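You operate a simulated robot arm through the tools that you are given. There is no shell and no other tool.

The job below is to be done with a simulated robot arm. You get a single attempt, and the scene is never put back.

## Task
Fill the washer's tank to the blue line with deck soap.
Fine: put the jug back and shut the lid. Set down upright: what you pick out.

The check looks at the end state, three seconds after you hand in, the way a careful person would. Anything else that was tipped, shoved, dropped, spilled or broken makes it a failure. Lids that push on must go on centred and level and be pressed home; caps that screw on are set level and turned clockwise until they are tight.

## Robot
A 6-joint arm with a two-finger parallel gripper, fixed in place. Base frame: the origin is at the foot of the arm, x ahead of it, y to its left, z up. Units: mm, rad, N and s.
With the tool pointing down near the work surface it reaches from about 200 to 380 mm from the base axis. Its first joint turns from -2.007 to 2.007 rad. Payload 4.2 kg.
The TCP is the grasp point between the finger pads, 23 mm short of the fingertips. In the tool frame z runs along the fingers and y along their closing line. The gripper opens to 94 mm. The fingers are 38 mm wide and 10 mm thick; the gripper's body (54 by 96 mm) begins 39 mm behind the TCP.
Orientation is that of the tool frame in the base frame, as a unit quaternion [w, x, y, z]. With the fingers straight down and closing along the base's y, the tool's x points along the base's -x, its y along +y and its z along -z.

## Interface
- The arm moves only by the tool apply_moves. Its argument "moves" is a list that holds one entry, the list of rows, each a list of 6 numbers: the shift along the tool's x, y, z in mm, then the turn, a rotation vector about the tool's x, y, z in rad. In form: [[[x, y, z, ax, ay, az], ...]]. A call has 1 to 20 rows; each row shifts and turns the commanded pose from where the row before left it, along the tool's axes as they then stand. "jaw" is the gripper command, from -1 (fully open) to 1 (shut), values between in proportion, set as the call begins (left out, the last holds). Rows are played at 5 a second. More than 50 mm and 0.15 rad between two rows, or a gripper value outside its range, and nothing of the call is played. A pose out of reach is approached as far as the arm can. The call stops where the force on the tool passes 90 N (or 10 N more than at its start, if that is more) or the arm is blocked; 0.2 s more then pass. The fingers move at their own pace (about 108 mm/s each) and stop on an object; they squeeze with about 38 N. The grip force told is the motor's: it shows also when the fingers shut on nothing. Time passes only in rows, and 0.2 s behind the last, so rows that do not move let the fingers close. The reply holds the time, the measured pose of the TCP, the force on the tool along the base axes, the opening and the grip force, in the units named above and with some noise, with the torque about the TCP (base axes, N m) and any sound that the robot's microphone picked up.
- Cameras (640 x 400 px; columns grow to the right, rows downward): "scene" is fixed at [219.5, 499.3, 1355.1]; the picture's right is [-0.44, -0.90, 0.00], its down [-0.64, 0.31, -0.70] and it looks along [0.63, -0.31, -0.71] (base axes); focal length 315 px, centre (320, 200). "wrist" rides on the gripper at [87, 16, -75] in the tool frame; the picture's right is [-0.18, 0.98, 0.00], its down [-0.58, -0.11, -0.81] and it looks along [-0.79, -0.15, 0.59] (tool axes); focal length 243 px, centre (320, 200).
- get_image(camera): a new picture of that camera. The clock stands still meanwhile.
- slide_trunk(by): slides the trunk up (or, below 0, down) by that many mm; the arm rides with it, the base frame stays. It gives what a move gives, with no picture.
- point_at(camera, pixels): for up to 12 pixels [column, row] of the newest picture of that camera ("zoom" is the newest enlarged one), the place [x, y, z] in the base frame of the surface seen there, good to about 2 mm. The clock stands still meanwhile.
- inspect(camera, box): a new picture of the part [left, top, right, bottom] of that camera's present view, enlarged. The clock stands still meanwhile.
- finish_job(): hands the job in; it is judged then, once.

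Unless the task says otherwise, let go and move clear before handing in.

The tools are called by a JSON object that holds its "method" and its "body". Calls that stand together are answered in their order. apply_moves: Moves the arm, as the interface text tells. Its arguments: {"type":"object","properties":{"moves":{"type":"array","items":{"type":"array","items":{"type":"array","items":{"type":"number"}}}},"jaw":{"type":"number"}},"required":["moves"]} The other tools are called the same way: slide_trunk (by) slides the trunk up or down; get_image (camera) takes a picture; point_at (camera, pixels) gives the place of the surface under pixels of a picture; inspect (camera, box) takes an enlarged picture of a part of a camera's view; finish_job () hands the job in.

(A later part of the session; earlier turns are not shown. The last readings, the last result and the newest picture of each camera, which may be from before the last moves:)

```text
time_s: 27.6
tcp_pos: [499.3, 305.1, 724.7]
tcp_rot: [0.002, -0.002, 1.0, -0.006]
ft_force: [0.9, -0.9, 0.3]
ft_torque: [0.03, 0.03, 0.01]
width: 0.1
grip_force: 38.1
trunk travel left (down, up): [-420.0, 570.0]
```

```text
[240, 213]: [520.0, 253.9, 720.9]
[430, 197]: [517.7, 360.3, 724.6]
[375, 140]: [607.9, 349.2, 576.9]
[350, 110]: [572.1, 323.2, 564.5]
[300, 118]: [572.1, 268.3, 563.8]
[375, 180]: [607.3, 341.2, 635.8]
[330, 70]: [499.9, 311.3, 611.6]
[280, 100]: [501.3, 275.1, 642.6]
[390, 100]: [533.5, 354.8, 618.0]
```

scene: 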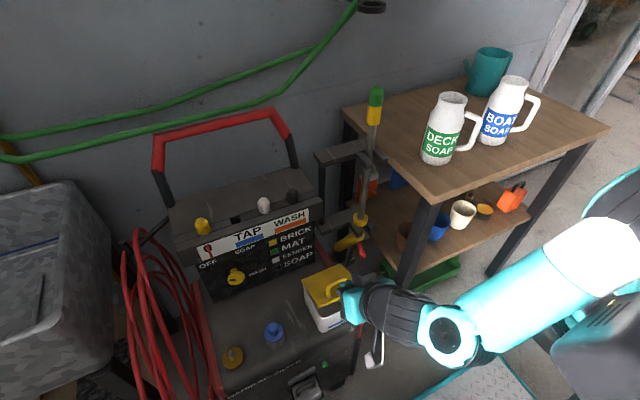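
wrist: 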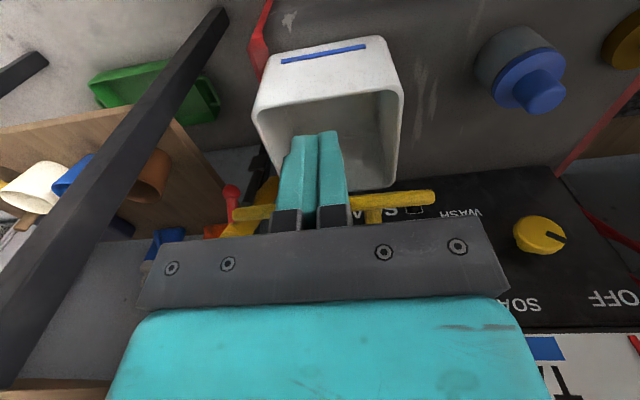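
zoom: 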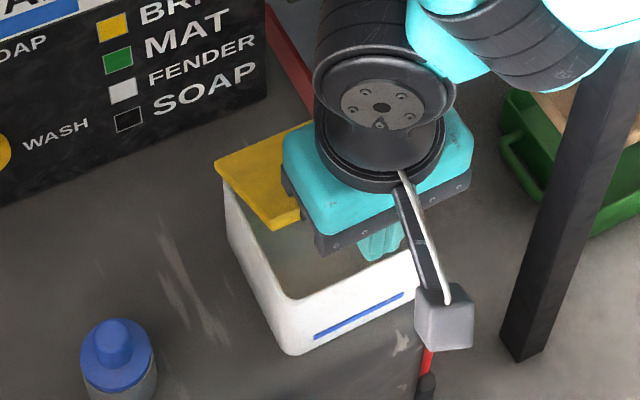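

The lid is at about 38° with its edge at (519,723), and the tank's inner floor reads z≈564. I'll continue the arc push to about 70°.

{"method": "apply_moves", "body": {"moves": [[[-5.3, 0, -6.6, 0, 0, 0], [-5.4, 0, -6.7, 0, 0, 0], [-7.5, 0, -7, 0, 0, 0], [-8, 0, -6, 0, 0, 0], [-8.5, 0, -5.5, 0, 0, 0], [-8.7, 0, -4.5, 0, 0, 0], [-9, 0, -4, 0, 0, 0], [0, 0, 0, 0, 0, 0]]]}}

{"method": "inspect", "body": {"camera": "scene", "box": [270, 215, 390, 325]}}

{"method": "get_image", "body": {"camera": "wrist"}}

```text
time_s: 29.4
tcp_pos: [550.7, 306.6, 763.1]
tcp_rot: [0.001, -0.002, 1.0, -0.006]
ft_force: [0.4, 0.1, -0.6]
ft_torque: [-0.02, 0.0, -0.03]
width: 0.0
grip_force: 38.1
trunk travel left (down, up): [-420.0, 570.0]
```

```text
3.64 times, centred on (330, 270) of scene
```

zoom: 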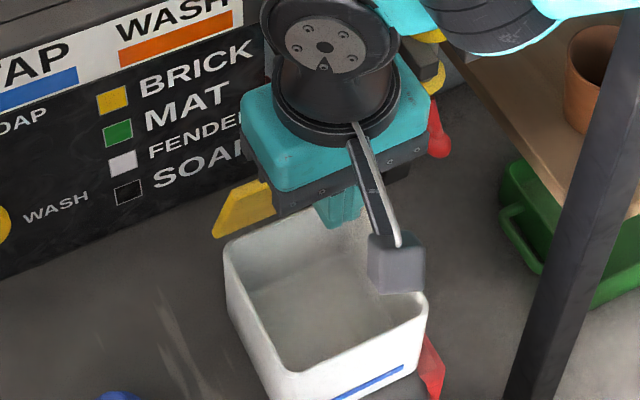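

```text
taken
```

wrist: 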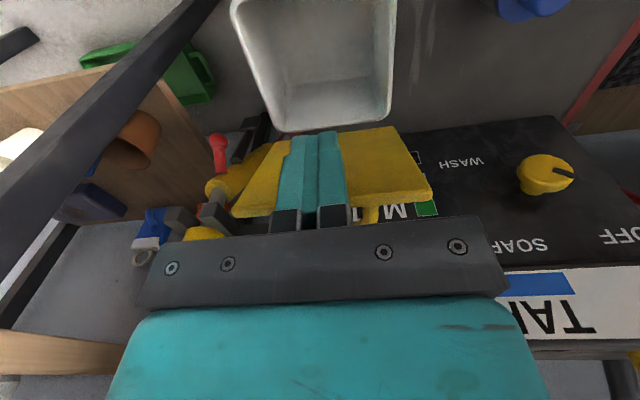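

The lid is now about 70° open and the tank is fully visible, white and looking empty. I'll push on to just past vertical.

{"method": "apply_moves", "body": {"moves": [[[-9.3, 0, -3, 0, 0, 0], [-9.6, 0, -2, 0, 0, 0], [-9.4, 0, -1.5, 0, 0, 0], [-10, 0, 0, 0, 0, 0], [-8, 0, 0, 0, 0, 0], [0, 0, 0, 0, 0, 0]]]}}

{"method": "inspect", "body": {"camera": "scene", "box": [270, 215, 390, 325]}}

{"method": "get_image", "body": {"camera": "wrist"}}

```text
time_s: 30.8
tcp_pos: [596.2, 305.5, 772.4]
tcp_rot: [0.001, -0.003, 1.0, -0.005]
ft_force: [-0.2, -1.7, 8.8]
ft_torque: [0.12, -0.18, -0.02]
width: 0.0
grip_force: 37.9
trunk travel left (down, up): [-420.0, 570.0]
```

```text
3.64 times, centred on (330, 270) of scene
```

zoom: 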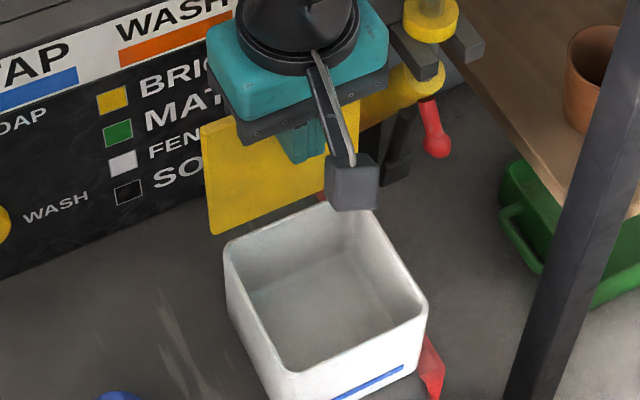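

```text
taken
```

wrist: 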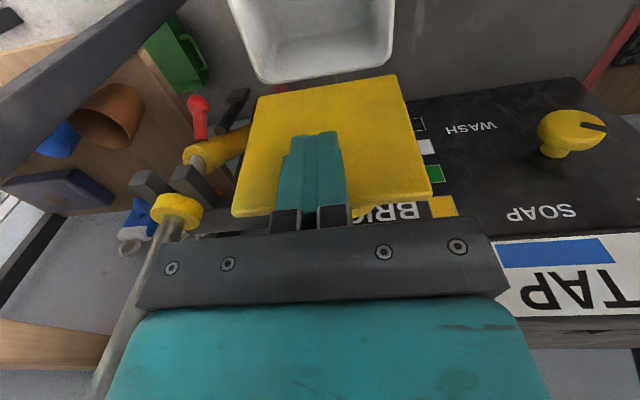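

The lid stands roughly upright behind the tank. I'll measure its tilt to decide if it needs more push.

{"method": "point_at", "body": {"camera": "zoom", "pixels": [[203, 128], [212, 230], [230, 200], [345, 120], [300, 200], [320, 300], [300, 340], [420, 300], [228, 245]]}}

{"method": "point_at", "body": {"camera": "wrist", "pixels": [[250, 200], [262, 110], [395, 85], [425, 190], [375, 150], [300, 20], [370, 20], [360, 60]]}}

```text
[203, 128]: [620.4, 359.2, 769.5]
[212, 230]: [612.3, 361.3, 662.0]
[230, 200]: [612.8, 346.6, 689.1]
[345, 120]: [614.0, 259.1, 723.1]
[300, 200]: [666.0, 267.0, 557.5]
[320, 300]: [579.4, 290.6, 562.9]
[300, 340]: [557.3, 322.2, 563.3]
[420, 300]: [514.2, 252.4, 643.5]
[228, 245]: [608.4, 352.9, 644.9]
```

```text
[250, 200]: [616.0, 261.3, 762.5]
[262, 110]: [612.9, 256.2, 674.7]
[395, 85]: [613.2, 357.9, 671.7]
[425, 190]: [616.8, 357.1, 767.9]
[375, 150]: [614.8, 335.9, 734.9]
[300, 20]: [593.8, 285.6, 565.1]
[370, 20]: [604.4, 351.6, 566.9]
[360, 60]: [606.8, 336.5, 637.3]
```

The lid's underside leans from x 612 at the bottom to 617 at the top, just past vertical, and it holds by itself. I'll back the fingers off it, and look into the soap jug's mouth to judge how full it is.

{"method": "apply_moves", "body": {"moves": [[[20, 0, 0, 0, 0, 0], [30, 0, -10, 0, 0, 0], [30, 0, -30, 0, 0, 0], [20, 0, -30, 0, 0, 0], [0, 0, 0, 0, 0, 0]]], "jaw": -1}}

{"method": "inspect", "body": {"camera": "scene", "box": [430, 80, 480, 112]}}

{"method": "inspect", "body": {"camera": "scene", "box": [270, 235, 390, 345]}}

```text
time_s: 32.0
tcp_pos: [495.2, 305.7, 840.3]
tcp_rot: [0.0, -0.003, 1.0, -0.007]
ft_force: [-0.1, -0.3, -0.5]
ft_torque: [0.02, 0.01, 0.01]
width: 93.8
grip_force: 0.0
trunk travel left (down, up): [-420.0, 570.0]
```

```text
12.50 times, centred on (455, 96) of scene
```

zoom: 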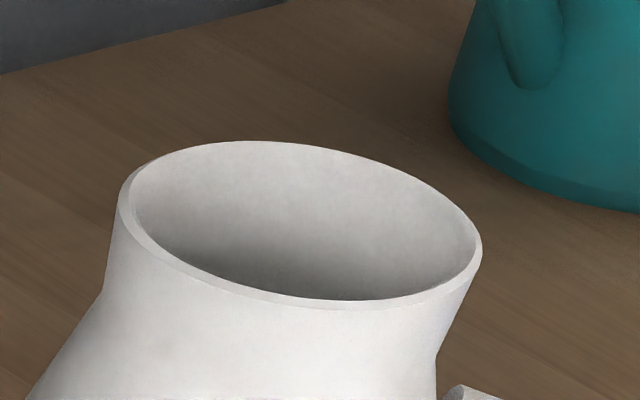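

```text
3.64 times, centred on (330, 290) of scene
```

zoom: 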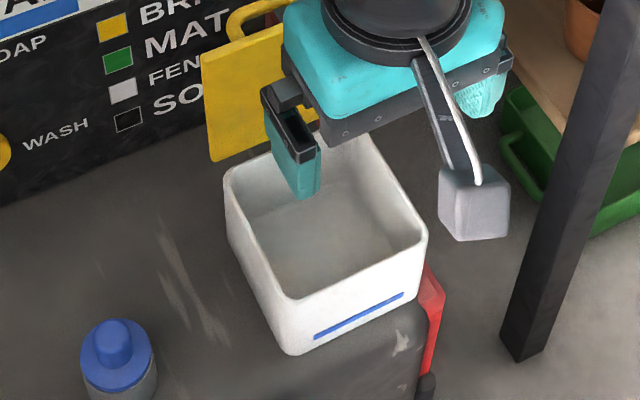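

The tank is open and empty-looking, and no liquid shows in the top ~50 mm of the jug, so it isn't brim-full. I'll raise the trunk and then turn the tool to see if a horizontal, camera-up grasp pose is reachable.

{"method": "slide_trunk", "body": {"by": 220}}

{"method": "apply_moves", "body": {"moves": [[[-5, -45, 0, 0, 0, 0], [-5, -45, 0, 0, 0, 0], [-5, -45, 0, 0, 0, 0], [-10, -45, 0, 0, 0, 0], [-20, -40, 0, 0, 0, 0], [-20, -30, 0, 0, 0, 0], [0, 0, 0, 0, 0, 0]]]}}

{"method": "get_image", "body": {"camera": "scene"}}

```text
time_s: 34.3
tcp_pos: [496.0, 305.7, 1060.1]
tcp_rot: [0.001, -0.003, 1.0, -0.007]
ft_force: [-0.4, 0.1, 0.2]
ft_torque: [0.02, 0.0, 0.01]
width: 93.9
grip_force: 0.1
trunk travel left (down, up): [-640.0, 350.0]
```

```text
time_s: 35.9
tcp_pos: [562.1, 56.8, 1063.9]
tcp_rot: [0.0, -0.003, 1.0, -0.006]
ft_force: [0.1, -0.4, -0.4]
ft_torque: [0.01, -0.01, 0.02]
width: 93.9
grip_force: 0.0
trunk travel left (down, up): [-640.0, 350.0]
```

```text
taken
```

scene: 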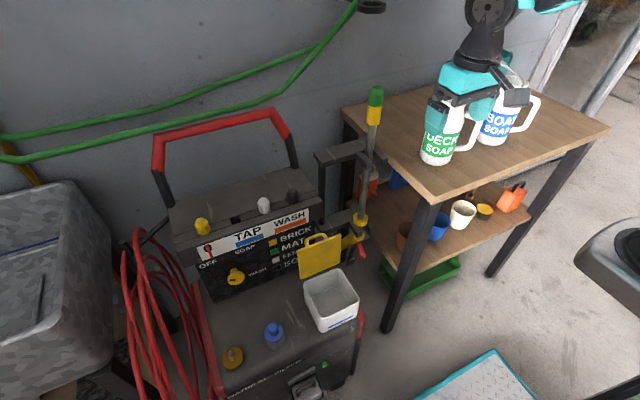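

The hand is at (562,57,1064) in free air. I'll yaw it so the camera side faces (+x,-y), which is the camera-up orientation for the jug.

{"method": "apply_moves", "body": {"moves": [[[0, 0, 0, 0, 0, -0.1473], [0, 0, 0, 0, 0, -0.1473], [0, 0, 0, 0, 0, -0.1473], [0, 0, 0, 0, 0, -0.1473], [0, 0, 0, 0, 0, -0.1473], [0, 0, 0, 0, 0, -0.1473], [0, 0, 0, 0, 0, -0.1473], [0, 0, 0, 0, 0, -0.1473], [0, 0, 0, 0, 0, -0.1473], [0, 0, 0, 0, 0, -0.1473], [0, 0, 0, 0, 0, -0.1473], [0, 0, 0, 0, 0, -0.1473], [0, 0, 0, 0, 0, -0.1473], [0, 0, 0, 0, 0, -0.1473], [0, 0, 0, 0, 0, -0.1473], [0, 0, 0, 0, 0, -0.1473], [0, 0, 0, 0, 0, 0]]]}}

{"method": "get_image", "body": {"camera": "wrist"}}

```text
time_s: 39.5
tcp_pos: [563.1, 57.6, 1062.8]
tcp_rot: [0.004, 0.926, -0.378, 0.003]
ft_force: [-0.6, -0.4, -0.3]
ft_torque: [0.02, 0.0, -0.01]
width: 94.0
grip_force: 0.1
trunk travel left (down, up): [-640.0, 350.0]
```

```text
taken
```

wrist: 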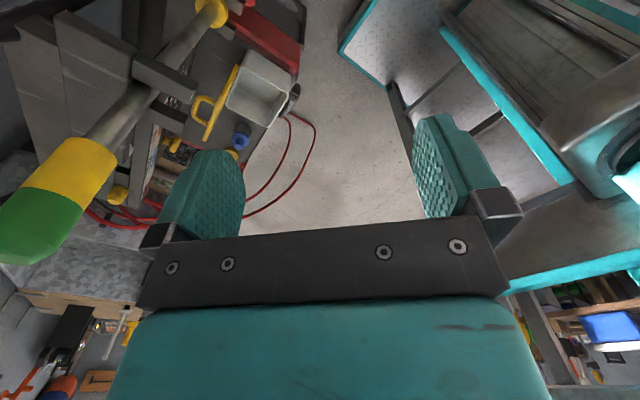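

The yaw is reached, with the tool's x now pointing along (0.71,-0.70). Now I'll move out a little and pitch the fingers from down to horizontal toward the jug, checking halfway.

{"method": "apply_moves", "body": {"moves": [[[25, 0, 0, 0, 0, 0], [25, 0, 0, 0, 0, 0], [0, 0, 0, 0, 0.1428, 0], [0, 0, 0, 0, 0.1428, 0], [0, 0, 0, 0, 0.1428, 0], [0, 0, 0, 0, 0.1428, 0], [0, 0, 0, 0, 0.1428, 0], [0, 0, 0, 0, 0.1428, 0], [0, 0, 0, 0, 0, 0]]]}}

{"method": "get_image", "body": {"camera": "scene"}}

{"method": "get_image", "body": {"camera": "wrist"}}

```text
time_s: 41.5
tcp_pos: [597.7, 19.9, 1063.4]
tcp_rot: [0.162, 0.84, -0.343, 0.387]
ft_force: [-0.6, 0.4, 0.3]
ft_torque: [-0.04, 0.01, -0.04]
width: 94.4
grip_force: 0.0
trunk travel left (down, up): [-640.0, 350.0]
```

```text
taken
```

scene: 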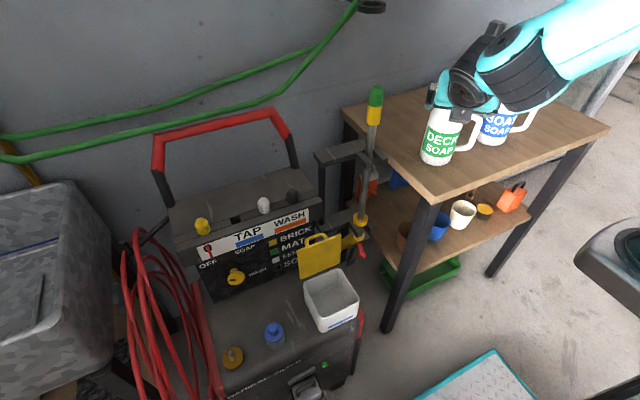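

```text
taken
```

wrist: 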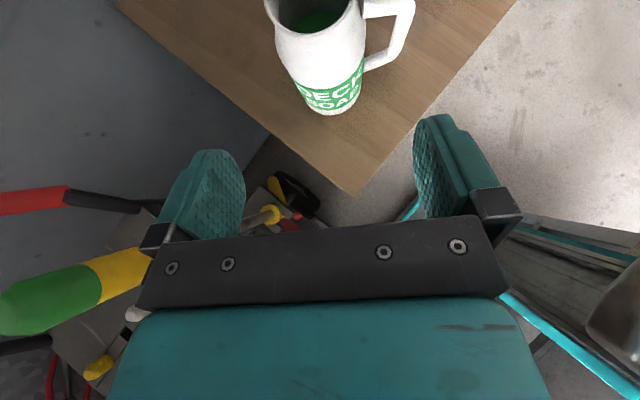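

The wrist view now looks down into the jug's mouth and green soap is visible at (315,18). I'll measure its surface, the rim, handle and the table edges.

{"method": "inspect", "body": {"camera": "wrist", "box": [240, 0, 440, 125]}}

{"method": "point_at", "body": {"camera": "wrist", "pixels": [[310, 20], [325, 22], [300, 16], [285, 8], [350, 8], [360, 190], [255, 150], [420, 110], [400, 12], [398, 40], [380, 60], [30, 320]]}}

```text
3.20 times, centred on (340, 62) of wrist
```

zoom: 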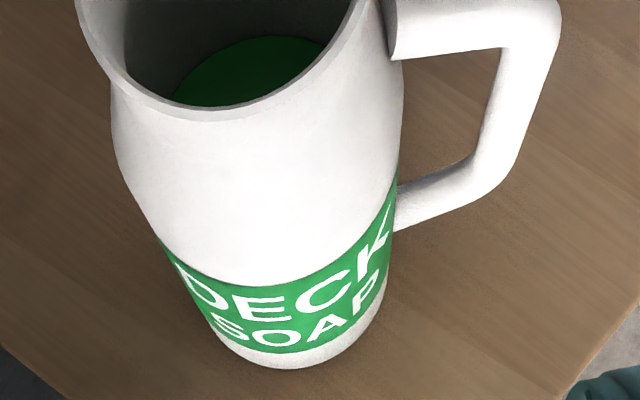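

```text
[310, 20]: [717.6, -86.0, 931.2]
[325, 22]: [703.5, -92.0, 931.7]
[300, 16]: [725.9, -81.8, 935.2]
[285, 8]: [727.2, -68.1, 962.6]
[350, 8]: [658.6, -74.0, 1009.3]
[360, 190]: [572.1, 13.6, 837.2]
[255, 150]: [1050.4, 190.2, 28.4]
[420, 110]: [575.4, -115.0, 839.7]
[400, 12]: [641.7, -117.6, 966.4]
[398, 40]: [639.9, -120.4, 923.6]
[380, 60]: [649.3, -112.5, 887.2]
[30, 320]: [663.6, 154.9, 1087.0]
```

The soap surface sits at z≈931, about 88 mm deep. Before threading the loop with a finger I'll measure the handle more precisely in this zoom.

{"method": "point_at", "body": {"camera": "zoom", "pixels": [[400, 40], [440, 20], [490, 20], [530, 20], [555, 20], [495, 80], [515, 80], [540, 80], [485, 130], [520, 130], [480, 165], [500, 170]]}}

{"method": "point_at", "body": {"camera": "zoom", "pixels": [[430, 190], [400, 210], [440, 210], [250, 366], [370, 300], [140, 200], [395, 150], [120, 130], [402, 80], [80, 15], [150, 95], [260, 120]]}}

```text
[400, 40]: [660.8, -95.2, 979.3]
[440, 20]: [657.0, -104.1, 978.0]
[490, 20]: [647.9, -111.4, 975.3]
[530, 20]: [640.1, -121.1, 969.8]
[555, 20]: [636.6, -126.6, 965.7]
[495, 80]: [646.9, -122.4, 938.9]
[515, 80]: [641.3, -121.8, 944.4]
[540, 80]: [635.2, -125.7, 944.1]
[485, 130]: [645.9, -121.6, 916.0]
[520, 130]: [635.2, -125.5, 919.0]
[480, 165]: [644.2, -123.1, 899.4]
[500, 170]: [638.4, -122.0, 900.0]
```

```text
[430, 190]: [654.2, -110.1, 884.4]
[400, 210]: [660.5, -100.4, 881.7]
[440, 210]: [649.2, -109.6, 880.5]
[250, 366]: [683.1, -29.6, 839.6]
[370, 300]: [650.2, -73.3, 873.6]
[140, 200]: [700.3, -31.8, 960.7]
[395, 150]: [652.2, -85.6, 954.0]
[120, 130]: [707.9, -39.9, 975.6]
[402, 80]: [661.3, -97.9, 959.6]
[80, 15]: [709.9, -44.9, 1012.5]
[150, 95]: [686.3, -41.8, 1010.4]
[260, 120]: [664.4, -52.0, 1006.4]
```

The jug's axis is at (688.5,-71) and the handle loop is clear between r≈40 and 64.5 mm and z≈885 to 962, so a finger fits. The hand is already on the approach line, 128 mm out. I'll finish pitching to horizontal.

{"method": "apply_moves", "body": {"moves": [[[0, 0, 0, 0, 0.1428, 0], [0, 0, 0, 0, 0.1428, 0], [0, 0, 0, 0, 0.1428, 0], [0, 0, 0, 0, 0.1428, 0], [0, 0, 0, 0, 0.1428, 0], [0, 0, 0, 0, 0, 0]]]}}

{"method": "get_image", "body": {"camera": "scene"}}

{"method": "get_image", "body": {"camera": "wrist"}}

```text
time_s: 42.9
tcp_pos: [597.6, 21.6, 1063.4]
tcp_rot: [0.245, 0.711, -0.289, 0.592]
ft_force: [0.3, -0.1, 0.0]
ft_torque: [-0.02, -0.02, -0.04]
width: 93.8
grip_force: 0.0
out of reach, approached as far as the arm can: row 5
trunk travel left (down, up): [-640.0, 350.0]
```

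```text
taken
```

scene: 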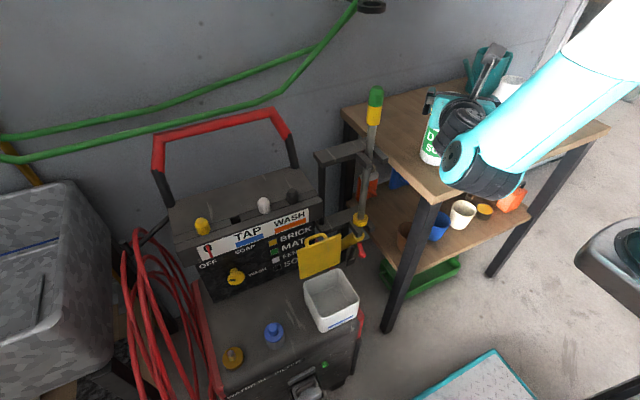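

```text
taken
```

wrist: 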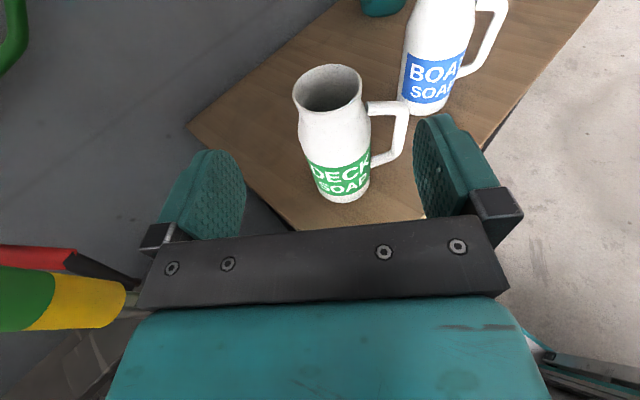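

The pitch got to about 80° before the arm ran out of travel, with the hand too low relative to the shoulder. I'll raise the hand 110 mm relative to the trunk and then lower the trunk, which should let it level out.

{"method": "apply_moves", "body": {"moves": [[[36, 0, 0, 0, 0, 0], [37, 0, 0, 0, 0, 0], [37, 0, 0, 0, 0, 0], [0, 0, 0, 0, 0, 0]]]}}

```text
time_s: 43.9
tcp_pos: [629.2, -16.5, 1155.5]
tcp_rot: [0.242, 0.714, -0.288, 0.59]
ft_force: [0.4, 0.3, 0.0]
ft_torque: [0.01, 0.03, 0.02]
width: 93.9
grip_force: 0.0
out of reach, approached as far as the arm can: row 1, 2, 3
trunk travel left (down, up): [-640.0, 350.0]
```

The pose is still about 10° short of level at this radius, but moving outward seems to help. I'll advance along the approach direction at this height, well above the jug, and see whether it levels.

{"method": "apply_moves", "body": {"moves": [[[0, 0, 40, 0, 0, 0], [0, 0, 40, 0, 0, 0], [0, 0, 40, 0, 0, 0], [0, 0, 0, 0, 0, 0]]]}}

```text
time_s: 44.9
tcp_pos: [713.2, -99.9, 1133.6]
tcp_rot: [0.245, 0.713, -0.289, 0.59]
ft_force: [-0.4, -0.1, -0.7]
ft_torque: [0.02, -0.03, 0.01]
width: 94.1
grip_force: 0.1
trunk travel left (down, up): [-640.0, 350.0]
```

It moved without complaint, so the command had simply been clamped to 80°. I'll try the remaining 10° of pitch here.

{"method": "apply_moves", "body": {"moves": [[[0, 0, 0, 0, 0.09, 0], [0, 0, 0, 0, 0.09, 0], [0, 0, 0, 0, 0, 0]]]}}

```text
time_s: 45.7
tcp_pos: [713.1, -99.1, 1134.5]
tcp_rot: [0.27, 0.656, -0.266, 0.653]
ft_force: [-0.4, -1.1, -1.2]
ft_torque: [0.05, 0.01, -0.01]
width: 93.8
grip_force: 0.1
trunk travel left (down, up): [-640.0, 350.0]
```

The tool is level now, pointing (0.713,-0.70,0). I'll drop to z 1060, still above the jug's rim at 1009, and back off to a stand-off of about 85 mm from the jug's axis.

{"method": "apply_moves", "body": {"moves": [[[-37, 0, 0, 0, 0, 0], [-37, 0, 0, 0, 0, 0], [0, 0, -30, 0, 0, 0], [0, 0, -30, 0, 0, 0], [0, 0, -30, 0, 0, 0], [0, 0, -30, 0, 0, 0], [0, 0, 0, 0, 0, 0]]]}}

{"method": "get_image", "body": {"camera": "wrist"}}

```text
time_s: 47.3
tcp_pos: [705.0, -65.5, 1098.2]
tcp_rot: [0.262, 0.667, -0.266, 0.644]
ft_force: [0.7, 0.5, -0.9]
ft_torque: [0.03, 0.02, 0.03]
width: 93.9
grip_force: 0.1
out of reach, approached as far as the arm can: row 2, 3, 4, 5, 6
trunk travel left (down, up): [-640.0, 350.0]
```

```text
taken
```

wrist: 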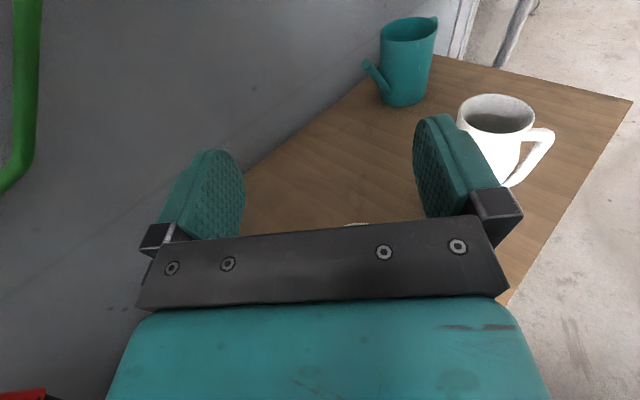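

Going down while level was refused (a wrist bend limit), and the hand drifted 15 mm off line. The pitch limit seems to ease when the hand is higher relative to the trunk, so I'll set pitch to 80°, rise, re-centre and back off to the stand-off at this height.

{"method": "apply_moves", "body": {"moves": [[[0, 0, 0, -0.009, -0.142, 0.008], [36.4, 5, -6.4, 0, 0, 0], [36.4, 5, -6.4, 0, 0, 0], [36.4, 5.5, -6.4, 0, 0, 0], [0, 0, 0, 0, 0, 0]]]}}

{"method": "apply_moves", "body": {"moves": [[[-5.4, 0, -30.5, 0, 0, 0], [-5.4, 0, -30.5, 0, 0, 0], [-5.4, 0, -30.5, 0, 0, 0], [0, 0, 0, 0, 0, 0]]]}}

```text
time_s: 48.5
tcp_pos: [693.2, -72.7, 1209.4]
tcp_rot: [0.252, 0.699, -0.291, 0.603]
ft_force: [0.9, -0.7, 0.4]
ft_torque: [0.0, 0.0, -0.02]
width: 94.3
grip_force: 0.1
trunk travel left (down, up): [-640.0, 350.0]
```

```text
time_s: 49.5
tcp_pos: [649.8, -34.8, 1201.5]
tcp_rot: [0.246, 0.703, -0.289, 0.602]
ft_force: [-0.8, -0.2, -0.7]
ft_torque: [0.0, 0.01, 0.04]
width: 94.3
grip_force: 0.1
out of reach, approached as far as the arm can: row 2, 3
trunk travel left (down, up): [-640.0, 350.0]
```

At this height the arm can only pull back to about (650,-35), while lower it pulls back further, so there's a workable band near 1095 relative to the trunk. I'll go down 116 mm and then back off to the stand-off.

{"method": "apply_moves", "body": {"moves": [[[-28.7, 0, 4.5, 0, 0, 0], [-28.7, 0, 4.5, 0, 0, 0], [-28.7, 0, 4.5, 0, 0, 0], [-28.7, 0, 4.5, 0, 0, 0], [-2.5, 0, -15.8, 0, 0, 0], [-2.5, 0, -15.8, 0, 0, 0], [0, 0, 0, 0, 0, 0]]]}}

```text
time_s: 51.1
tcp_pos: [628.0, -12.9, 1083.7]
tcp_rot: [0.249, 0.701, -0.29, 0.603]
ft_force: [-0.4, -0.9, -0.1]
ft_torque: [-0.01, 0.0, 0.01]
width: 93.9
grip_force: 0.0
trunk travel left (down, up): [-640.0, 350.0]
```

The stand-off is reached cleanly at (628,-13,1084) with about 81° pitch. I'll rehearse the forward stroke here in free air above the jug before going down.

{"method": "apply_moves", "body": {"moves": [[[3.9, 0, 25, 0, 0, 0], [3.9, 0, 25, 0, 0, 0], [3.9, 0, 25, 0, 0, 0], [0, 0, 0, 0, 0, 0]]]}}

{"method": "get_image", "body": {"camera": "wrist"}}

{"method": "get_image", "body": {"camera": "scene"}}

```text
time_s: 52.1
tcp_pos: [682.2, -66.3, 1084.0]
tcp_rot: [0.251, 0.699, -0.29, 0.604]
ft_force: [-0.3, -0.3, 0.5]
ft_torque: [-0.02, 0.01, 0.01]
width: 93.9
grip_force: 0.1
trunk travel left (down, up): [-640.0, 350.0]
```

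```text
taken
```

wrist: 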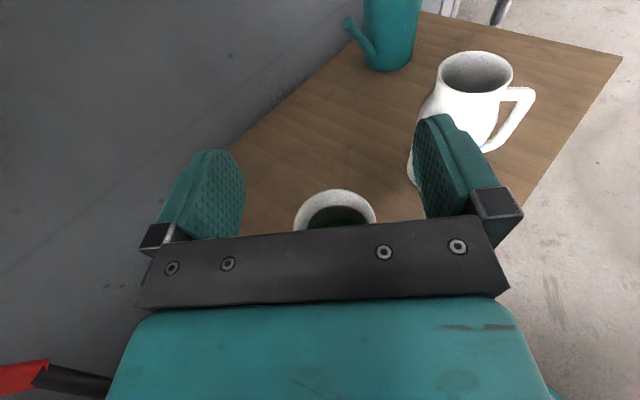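

```text
taken
```

scene: 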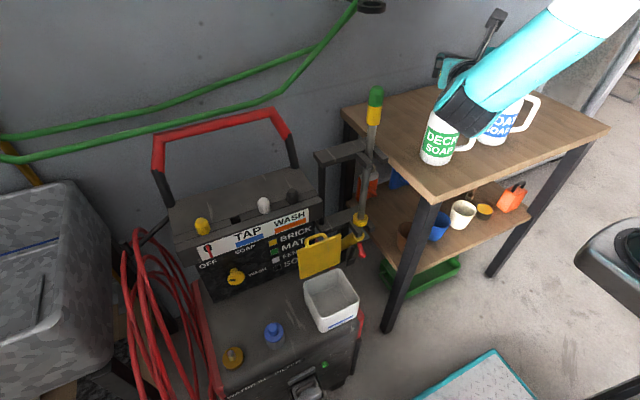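

The forward stroke works, and the rim sits centred between the fingers at (335,215). Before lowering, I'll measure the forearm and wrist to be sure that dropping 158 mm won't hit the table or the BOAT jug.

{"method": "point_at", "body": {"camera": "scene", "pixels": [[470, 110], [455, 95], [490, 125], [520, 105], [545, 85], [570, 70], [600, 40], [620, 20], [500, 60], [440, 70], [590, 10], [495, 18]]}}

```text
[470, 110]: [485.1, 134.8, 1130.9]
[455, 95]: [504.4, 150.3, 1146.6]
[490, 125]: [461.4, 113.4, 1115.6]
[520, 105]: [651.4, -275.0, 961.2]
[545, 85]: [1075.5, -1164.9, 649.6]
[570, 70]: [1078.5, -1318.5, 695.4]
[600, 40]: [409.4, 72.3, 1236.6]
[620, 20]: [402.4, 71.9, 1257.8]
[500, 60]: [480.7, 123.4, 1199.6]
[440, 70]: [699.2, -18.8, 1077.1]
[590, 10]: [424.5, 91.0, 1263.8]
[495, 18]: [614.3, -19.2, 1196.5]
```

The forearm stays within x<505, away from the table. I'll back off to the stand-off and lower the trunk 158 mm, bringing the fingers to the handle-loop height.

{"method": "apply_moves", "body": {"moves": [[[-3.9, 0, -25, 0, 0, 0], [-3.9, 0, -25, 0, 0, 0], [-3.9, 0, -25, 0, 0, 0], [0, 0, 0, 0, 0, 0]]]}}

{"method": "slide_trunk", "body": {"by": -157}}

{"method": "get_image", "body": {"camera": "wrist"}}

{"method": "get_image", "body": {"camera": "scene"}}

```text
time_s: 53.1
tcp_pos: [629.3, -11.5, 1083.6]
tcp_rot: [0.249, 0.701, -0.29, 0.602]
ft_force: [0.4, 0.3, 1.2]
ft_torque: [0.01, -0.02, 0.0]
width: 94.0
grip_force: 0.1
trunk travel left (down, up): [-640.0, 350.0]
```

```text
time_s: 54.9
tcp_pos: [629.4, -13.3, 925.6]
tcp_rot: [0.248, 0.701, -0.289, 0.602]
ft_force: [0.2, -0.3, 0.3]
ft_torque: [0.03, -0.01, 0.0]
width: 94.3
grip_force: 0.0
trunk travel left (down, up): [-483.0, 507.0]
```

```text
taken
```

wrist: 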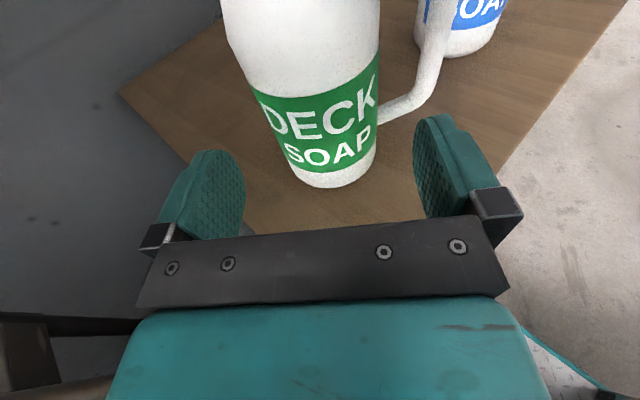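

```text
taken
```

scene: 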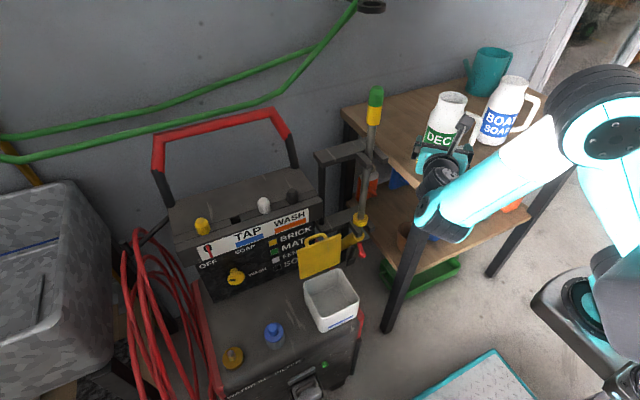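

The fingers are level with the label, and the right finger lines up with the gap between the jug body and the handle bar (wrist 380–425 at row 60). I'll zoom to verify the loop clearance before threading.

{"method": "inspect", "body": {"camera": "wrist", "box": [340, 0, 500, 130]}}

{"method": "inspect", "body": {"camera": "scene", "box": [400, 80, 500, 170]}}

```text
3.08 times, centred on (420, 65) of wrist
```

zoom: 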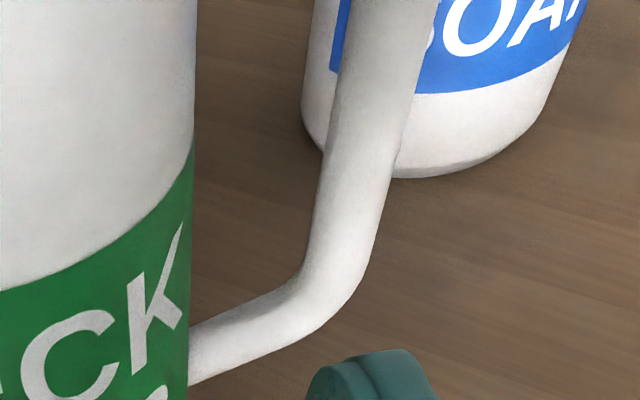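

```text
4.44 times, centred on (450, 125) of scene
```

zoom: 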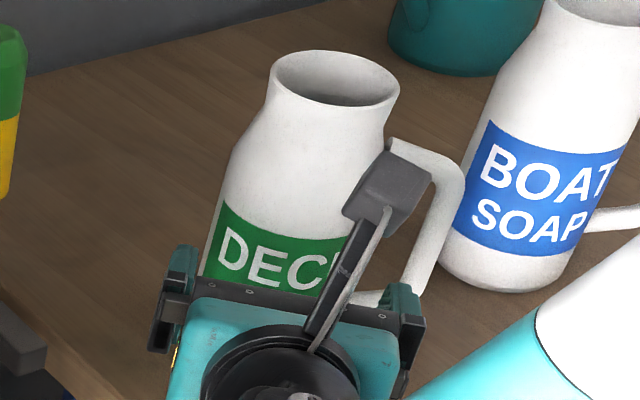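

{"method": "point_at", "body": {"camera": "wrist", "pixels": [[421, 62], [430, 62], [440, 62], [424, 40], [434, 40], [445, 40], [428, 15], [438, 15], [448, 15], [376, 50], [417, 75], [372, 110]]}}

```text
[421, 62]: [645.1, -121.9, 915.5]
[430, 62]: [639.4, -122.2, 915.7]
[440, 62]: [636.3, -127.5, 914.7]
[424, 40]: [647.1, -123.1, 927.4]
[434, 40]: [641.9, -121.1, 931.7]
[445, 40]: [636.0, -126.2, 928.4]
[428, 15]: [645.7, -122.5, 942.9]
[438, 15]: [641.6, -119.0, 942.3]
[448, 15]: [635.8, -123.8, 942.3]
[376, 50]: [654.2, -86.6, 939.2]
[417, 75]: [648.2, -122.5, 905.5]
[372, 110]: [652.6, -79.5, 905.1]
```

The handle bar's inner face is about 64–66 mm from the axis, and the open right finger will pass at 47–57 mm, so there's about 7 mm to spare each side. I'll advance 50 mm and look again.

{"method": "apply_moves", "body": {"moves": [[[2.6, 0, 16.5, 0, 0, 0], [2.6, 0, 16.5, 0, 0, 0], [2.6, 0, 16.5, 0, 0, 0], [0, 0, 0, 0, 0, 0]]]}}

{"method": "get_image", "body": {"camera": "wrist"}}

{"method": "inspect", "body": {"camera": "scene", "box": [400, 80, 500, 170]}}

```text
time_s: 55.9
tcp_pos: [664.0, -47.9, 925.6]
tcp_rot: [0.248, 0.702, -0.29, 0.602]
ft_force: [0.3, 0.8, 0.1]
ft_torque: [0.0, -0.01, -0.01]
width: 94.0
grip_force: 0.1
trunk travel left (down, up): [-483.0, 507.0]
```

```text
taken
```

wrist: 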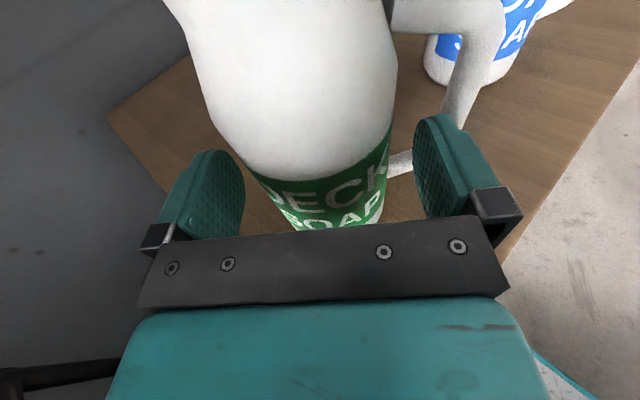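

```text
4.44 times, centred on (450, 125) of scene
```

zoom: 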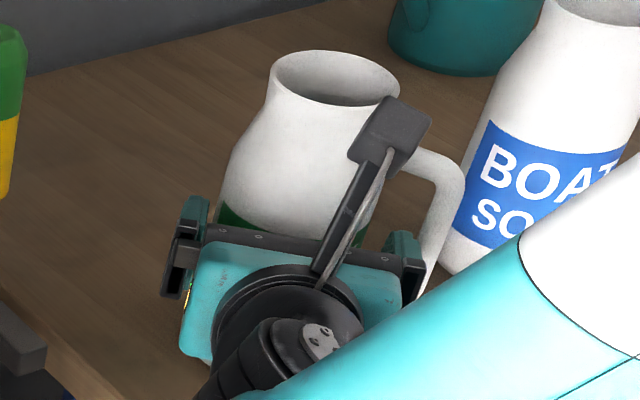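

The right fingertip is between the jug body (edge at 390) and the handle bar (460,100), with no contact force. I'll advance the last 25 mm slowly.

{"method": "apply_moves", "body": {"moves": [[[1.2, 0, 8, 0, 0, 0], [1.3, 0, 8, 0, 0, 0], [1.3, 0, 8, 0, 0, 0], [0, 0, 0, 0, 0, 0]]]}}

{"method": "get_image", "body": {"camera": "wrist"}}

{"method": "inspect", "body": {"camera": "scene", "box": [400, 80, 500, 170]}}

```text
time_s: 56.9
tcp_pos: [682.9, -66.0, 926.2]
tcp_rot: [0.249, 0.701, -0.29, 0.602]
ft_force: [0.4, 0.3, 0.4]
ft_torque: [0.0, -0.02, 0.0]
width: 94.1
grip_force: 0.1
trunk travel left (down, up): [-483.0, 507.0]
```

```text
taken
```

wrist: 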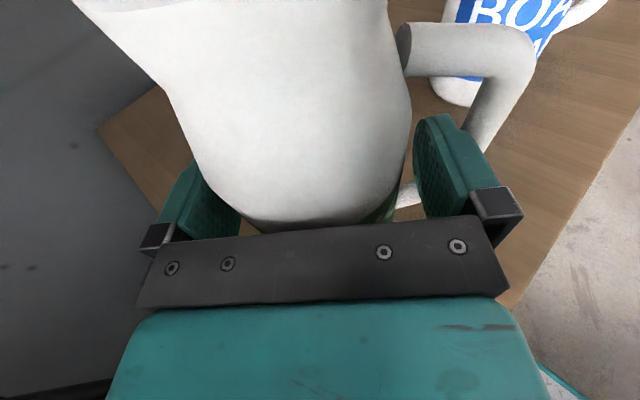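

```text
4.44 times, centred on (450, 125) of scene
```

zoom: 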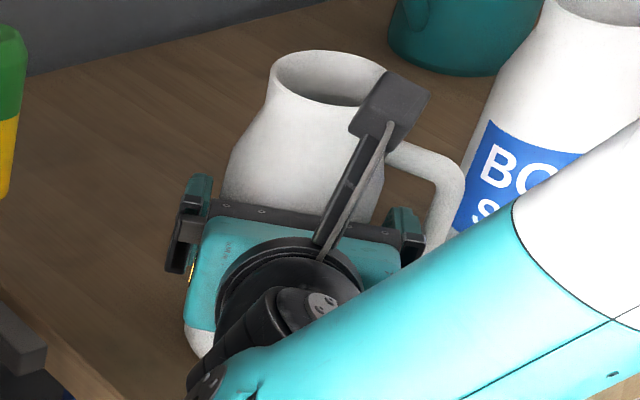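

The hand is around the jug with the right finger through the handle loop, at (683,-66,926) with no contact forces. Closing now.

{"method": "apply_moves", "body": {"moves": [[[0, 0, 0, 0, 0, 0], [0, 0, 0, 0, 0, 0], [0, 0, 0, 0, 0, 0]]], "jaw": 1}}

{"method": "get_image", "body": {"camera": "wrist"}}

{"method": "inspect", "body": {"camera": "scene", "box": [400, 80, 500, 170]}}

```text
time_s: 57.7
tcp_pos: [683.1, -64.8, 925.9]
tcp_rot: [0.249, 0.701, -0.291, 0.601]
ft_force: [3.2, 0.7, 1.0]
ft_torque: [-0.08, -0.03, 0.03]
width: 76.2
grip_force: 37.7
trunk travel left (down, up): [-483.0, 507.0]
```

```text
taken
```

wrist: 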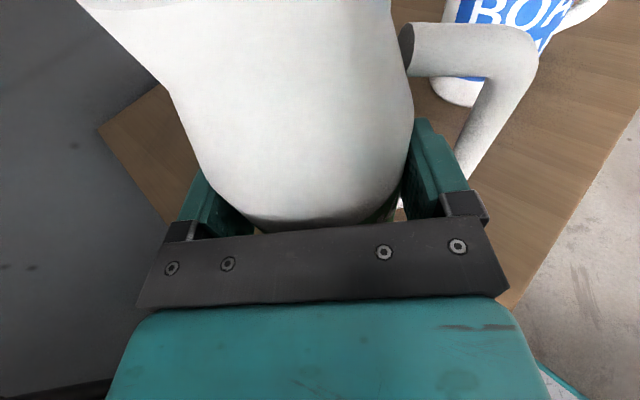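

```text
4.44 times, centred on (450, 125) of scene
```

zoom: 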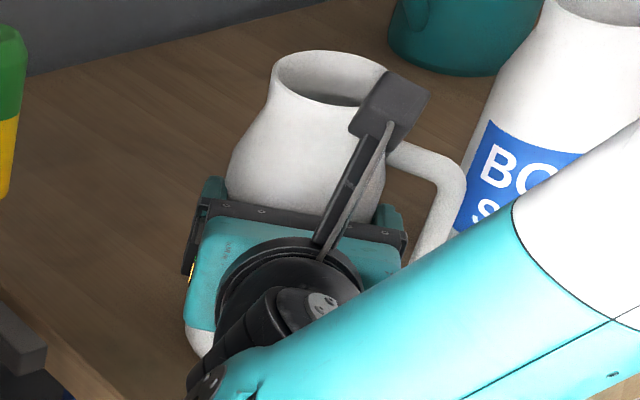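

The jug is gripped at 76.2 mm with the full 38 N. I'll lift it 20 mm and check the weight and hold.

{"method": "apply_moves", "body": {"moves": [[[4.9, 0, -0.8, 0, 0, 0], [4.9, 0, -0.8, 0, 0, 0], [9.9, 0, -1.5, 0, 0, 0], [0, 0, 0, 0, 0, 0]]]}}

{"method": "inspect", "body": {"camera": "scene", "box": [400, 80, 500, 170]}}

```text
time_s: 58.7
tcp_pos: [683.0, -64.2, 945.9]
tcp_rot: [0.248, 0.702, -0.29, 0.602]
ft_force: [-0.6, 0.9, -5.1]
ft_torque: [0.05, 0.01, 0.01]
width: 76.0
grip_force: 38.1
trunk travel left (down, up): [-483.0, 507.0]
```

```text
4.44 times, centred on (450, 125) of scene
```

zoom: 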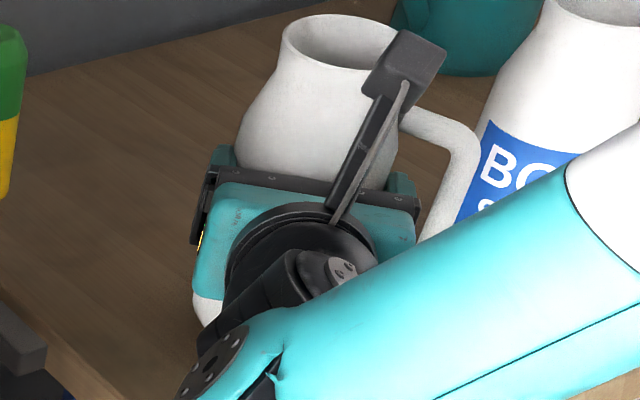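

It's held firmly: it weighs about 5 N with almost no torque. I'll raise the trunk 60 mm, then draw straight back off the table side.

{"method": "slide_trunk", "body": {"by": 60}}

{"method": "apply_moves", "body": {"moves": [[[-2.3, 0, -15, 0, 0, 0], [-2.4, 0, -15, 0, 0, 0], [-2.4, 0, -15, 0, 0, 0], [-2.4, 0, -15, 0, 0, 0], [-2.3, 0, -15, 0, 0, 0], [0, 0, 0, 0, -0.08, 0], [0, 0, 0, 0, -0.08, 0], [0, 0, 0, 0, -0.08, 0], [0, 0, 0, 0, 0, 0]]]}}

{"method": "get_image", "body": {"camera": "scene"}}

{"method": "get_image", "body": {"camera": "wrist"}}

```text
time_s: 59.7
tcp_pos: [681.6, -64.9, 1005.8]
tcp_rot: [0.249, 0.701, -0.291, 0.601]
ft_force: [-0.6, 0.4, -3.9]
ft_torque: [0.1, 0.0, 0.04]
width: 75.9
grip_force: 38.2
trunk travel left (down, up): [-543.0, 447.0]
```

```text
time_s: 61.7
tcp_pos: [628.1, -12.1, 1006.2]
tcp_rot: [0.212, 0.768, -0.318, 0.513]
ft_force: [0.0, -0.2, -4.7]
ft_torque: [0.08, 0.01, -0.01]
width: 76.4
grip_force: 38.5
trunk travel left (down, up): [-543.0, 447.0]
```

```text
taken
```

scene: 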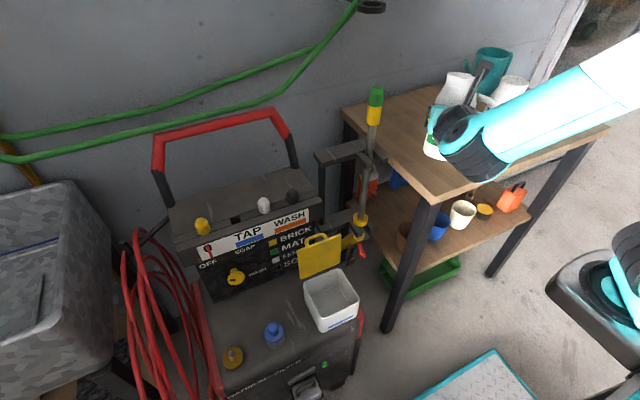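

```text
taken
```

wrist: 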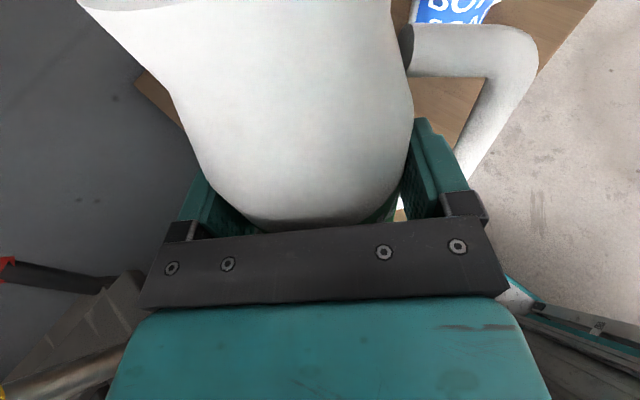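

The jug is still well held and tipped only about 14°, well short of pouring at around 70°. I'll pitch a little more and move around in front of the wand toward the tank.

{"method": "apply_moves", "body": {"moves": [[[0, 0, 0, 0, -0.1, 0], [0, 0, 0, 0, -0.1, 0], [-14.2, -6.4, -21.1, 0, 0, 0], [-14.2, -6.4, -21.1, 0, 0, 0], [-14.2, -6.4, -21.1, 0, 0, 0], [-14.2, -6.4, -21.1, 0, 0, 0], [-14.2, -6.4, -21.1, 0, 0, 0], [0, 0, 0, 0, 0, 0]]]}}

{"method": "get_image", "body": {"camera": "scene"}}

```text
time_s: 63.5
tcp_pos: [559.5, 101.2, 1005.4]
tcp_rot: [0.181, 0.815, -0.338, 0.435]
ft_force: [-0.5, 0.6, -4.2]
ft_torque: [0.03, -0.07, -0.02]
width: 76.3
grip_force: 38.2
trunk travel left (down, up): [-543.0, 447.0]
```

```text
taken
```

scene: 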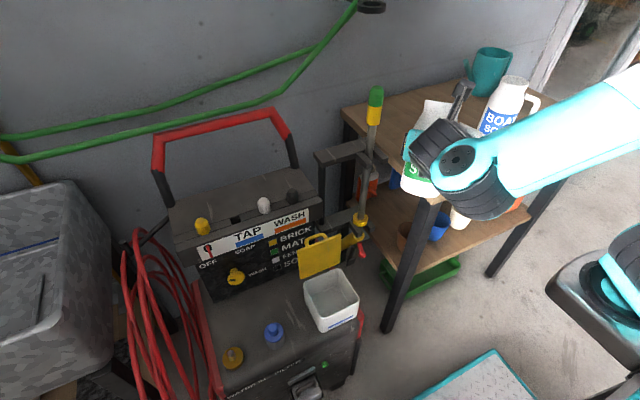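

Everything's steady at (560,101,1005). I'll carry the jug on over to the near-left side of the tank, still high up.

{"method": "apply_moves", "body": {"moves": [[[-15.7, -12.2, -23.3, 0, 0, 0], [-15.7, -12.2, -23.3, 0, 0, 0], [-15.7, -12.2, -23.3, 0, 0, 0], [-15.7, -12.2, -23.3, 0, 0, 0], [-15.7, -12.2, -23.3, 0, 0, 0], [-15.7, -12.2, -23.3, 0, 0, 0], [-15.7, -12.2, -23.3, 0, 0, 0], [-16.8, -18.6, -24.9, 0, 0, 0], [-16.8, -18.6, -24.9, 0, 0, 0], [-16.8, -18.6, -24.9, 0, 0, 0], [0, 0, 0, 0, 0, 0]]]}}

{"method": "get_image", "body": {"camera": "scene"}}

{"method": "get_image", "body": {"camera": "wrist"}}

```text
time_s: 66.1
tcp_pos: [502.6, 246.6, 893.8]
tcp_rot: [0.189, 0.801, -0.379, 0.424]
ft_force: [-1.7, 1.0, -4.6]
ft_torque: [0.04, -0.08, 0.04]
width: 76.2
grip_force: 37.6
out of reach, approached as far as the arm can: row 3, 4, 5, 6, 7, 8, 9, 10
trunk travel left (down, up): [-543.0, 447.0]
stopped in row 11: the arm was blocked; the commanded pose is now the measured one
```

```text
taken
```

scene: 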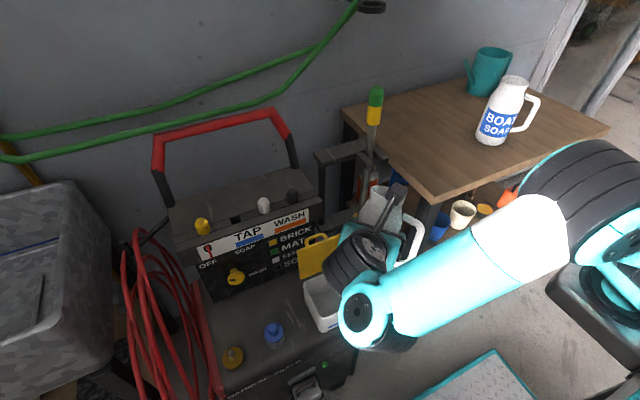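

```text
taken
```

wrist: 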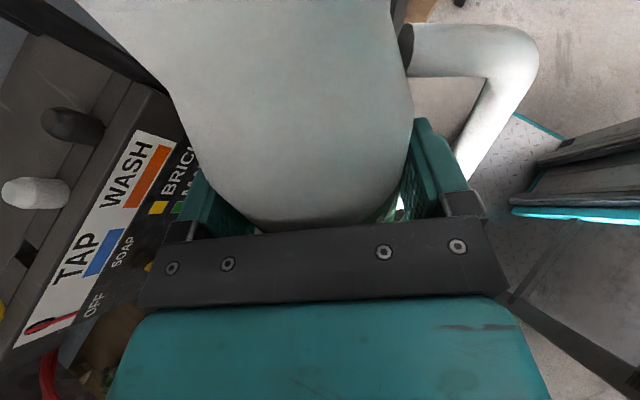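

The move ran out of reach with this yaw: the hand stopped at (503,247,894), pitch about 55°, with nothing touched and the jug still held. A yaw nearer the arm's own direction should work, so first I'll tip the tool down to about p=27°. That tilts the jug about 54°, still short of the ~70° pouring angle.

{"method": "apply_moves", "body": {"moves": [[[0, 0, 0, 0, -0.099, 0], [0, 0, 0, 0, -0.099, 0], [0, 0, 0, 0, -0.099, 0], [0, 0, 0, 0, -0.099, 0], [0, 0, 0, 0, 0, 0]]]}}

{"method": "get_image", "body": {"camera": "scene"}}

{"method": "get_image", "body": {"camera": "wrist"}}

```text
time_s: 67.3
tcp_pos: [498.0, 250.8, 891.1]
tcp_rot: [0.113, 0.871, -0.402, 0.258]
ft_force: [0.6, 0.1, -4.6]
ft_torque: [0.03, -0.09, -0.02]
width: 76.1
grip_force: 37.7
trunk travel left (down, up): [-543.0, 447.0]
```

```text
taken
```

scene: 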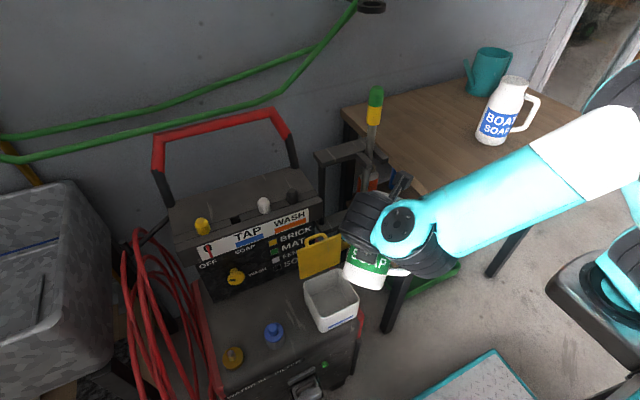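

```text
taken
```

wrist: 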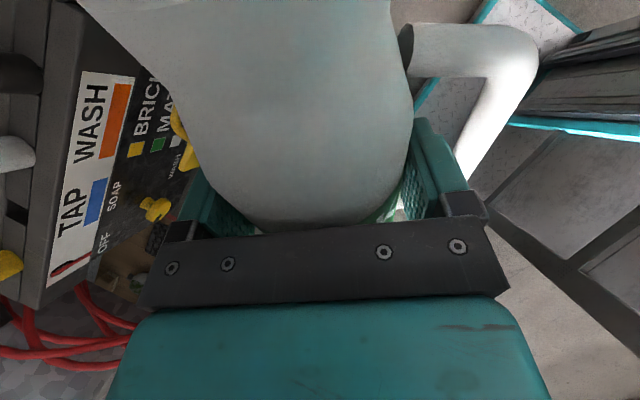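

The jug is now tipped about 48° and steady at (498,251,891). I'll pitch slightly more and yaw the tool toward +x, so the mouth will point over the tank from the front side.

{"method": "apply_moves", "body": {"moves": [[[0, 0, 0, 0, -0.1, 0], [0, 0, 0, 0.055, 0, -0.1074], [0, 0, 0, 0.055, 0, -0.1074], [0, 0, 0, 0.055, 0, -0.1074], [0, 0, 0, 0.055, 0, -0.1074], [0, 0, 0, 0, 0, 0]]]}}

{"method": "get_image", "body": {"camera": "scene"}}

```text
time_s: 68.7
tcp_pos: [499.0, 249.2, 891.4]
tcp_rot: [0.04, 0.954, -0.185, 0.234]
ft_force: [-0.1, -0.5, -4.8]
ft_torque: [0.05, 0.0, 0.04]
width: 76.2
grip_force: 37.7
trunk travel left (down, up): [-543.0, 447.0]
```

```text
taken
```

scene: 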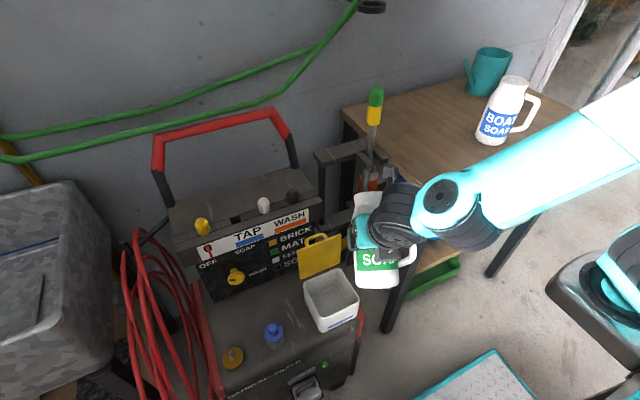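

The yaw is at about -21° with p≈27° and the load steady. I'll finish the yaw to point along +x and move to in front of the tank, still high.

{"method": "apply_moves", "body": {"moves": [[[0, 0, 0, 0.055, 0, -0.1074], [0, 0, 0, 0.055, 0, -0.1074], [0, 0, 0, 0.055, 0, -0.1074], [0, 0, 0, 0, 0, 0]]]}}

```text
time_s: 69.7
tcp_pos: [498.8, 248.9, 892.2]
tcp_rot: [-0.002, 0.971, -0.01, 0.238]
ft_force: [-0.1, 0.7, -5.0]
ft_torque: [0.07, -0.03, -0.02]
width: 75.9
grip_force: 38.2
trunk travel left (down, up): [-543.0, 447.0]
```

The tool now points along +x, tipped 27.5° from vertical, with the jug tilted about 54°. I'll shift to (450,305), in front of the tank and still at z 892.

{"method": "apply_moves", "body": {"moves": [[[-10.8, -14, -5.6, 0, 0, 0], [-10.8, -14, -5.6, 0, 0, 0], [-10.8, -14, -5.6, 0, 0, 0], [-10.9, -14, -5.7, 0, 0, 0], [0, 0, 0, 0, 0, 0]]]}}

{"method": "get_image", "body": {"camera": "scene"}}

{"method": "get_image", "body": {"camera": "wrist"}}

```text
time_s: 70.9
tcp_pos: [459.1, 300.4, 893.5]
tcp_rot: [0.001, 0.971, -0.022, 0.238]
ft_force: [-0.3, 0.4, -4.9]
ft_torque: [0.05, -0.01, 0.02]
width: 76.1
grip_force: 38.2
trunk travel left (down, up): [-543.0, 447.0]
```

```text
taken
```

scene: 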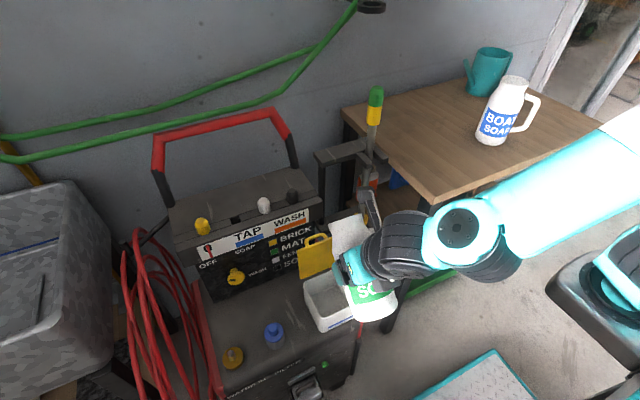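

```text
taken
```

wrist: 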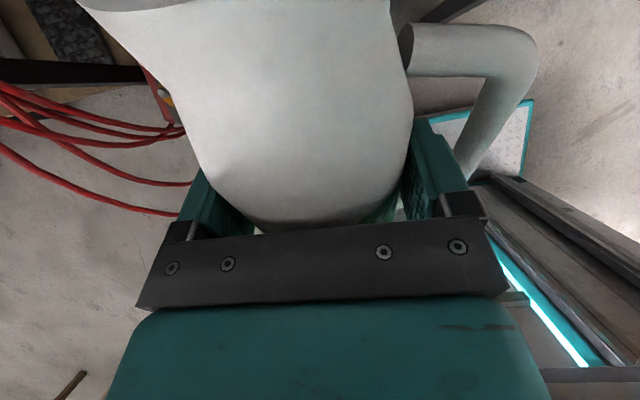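

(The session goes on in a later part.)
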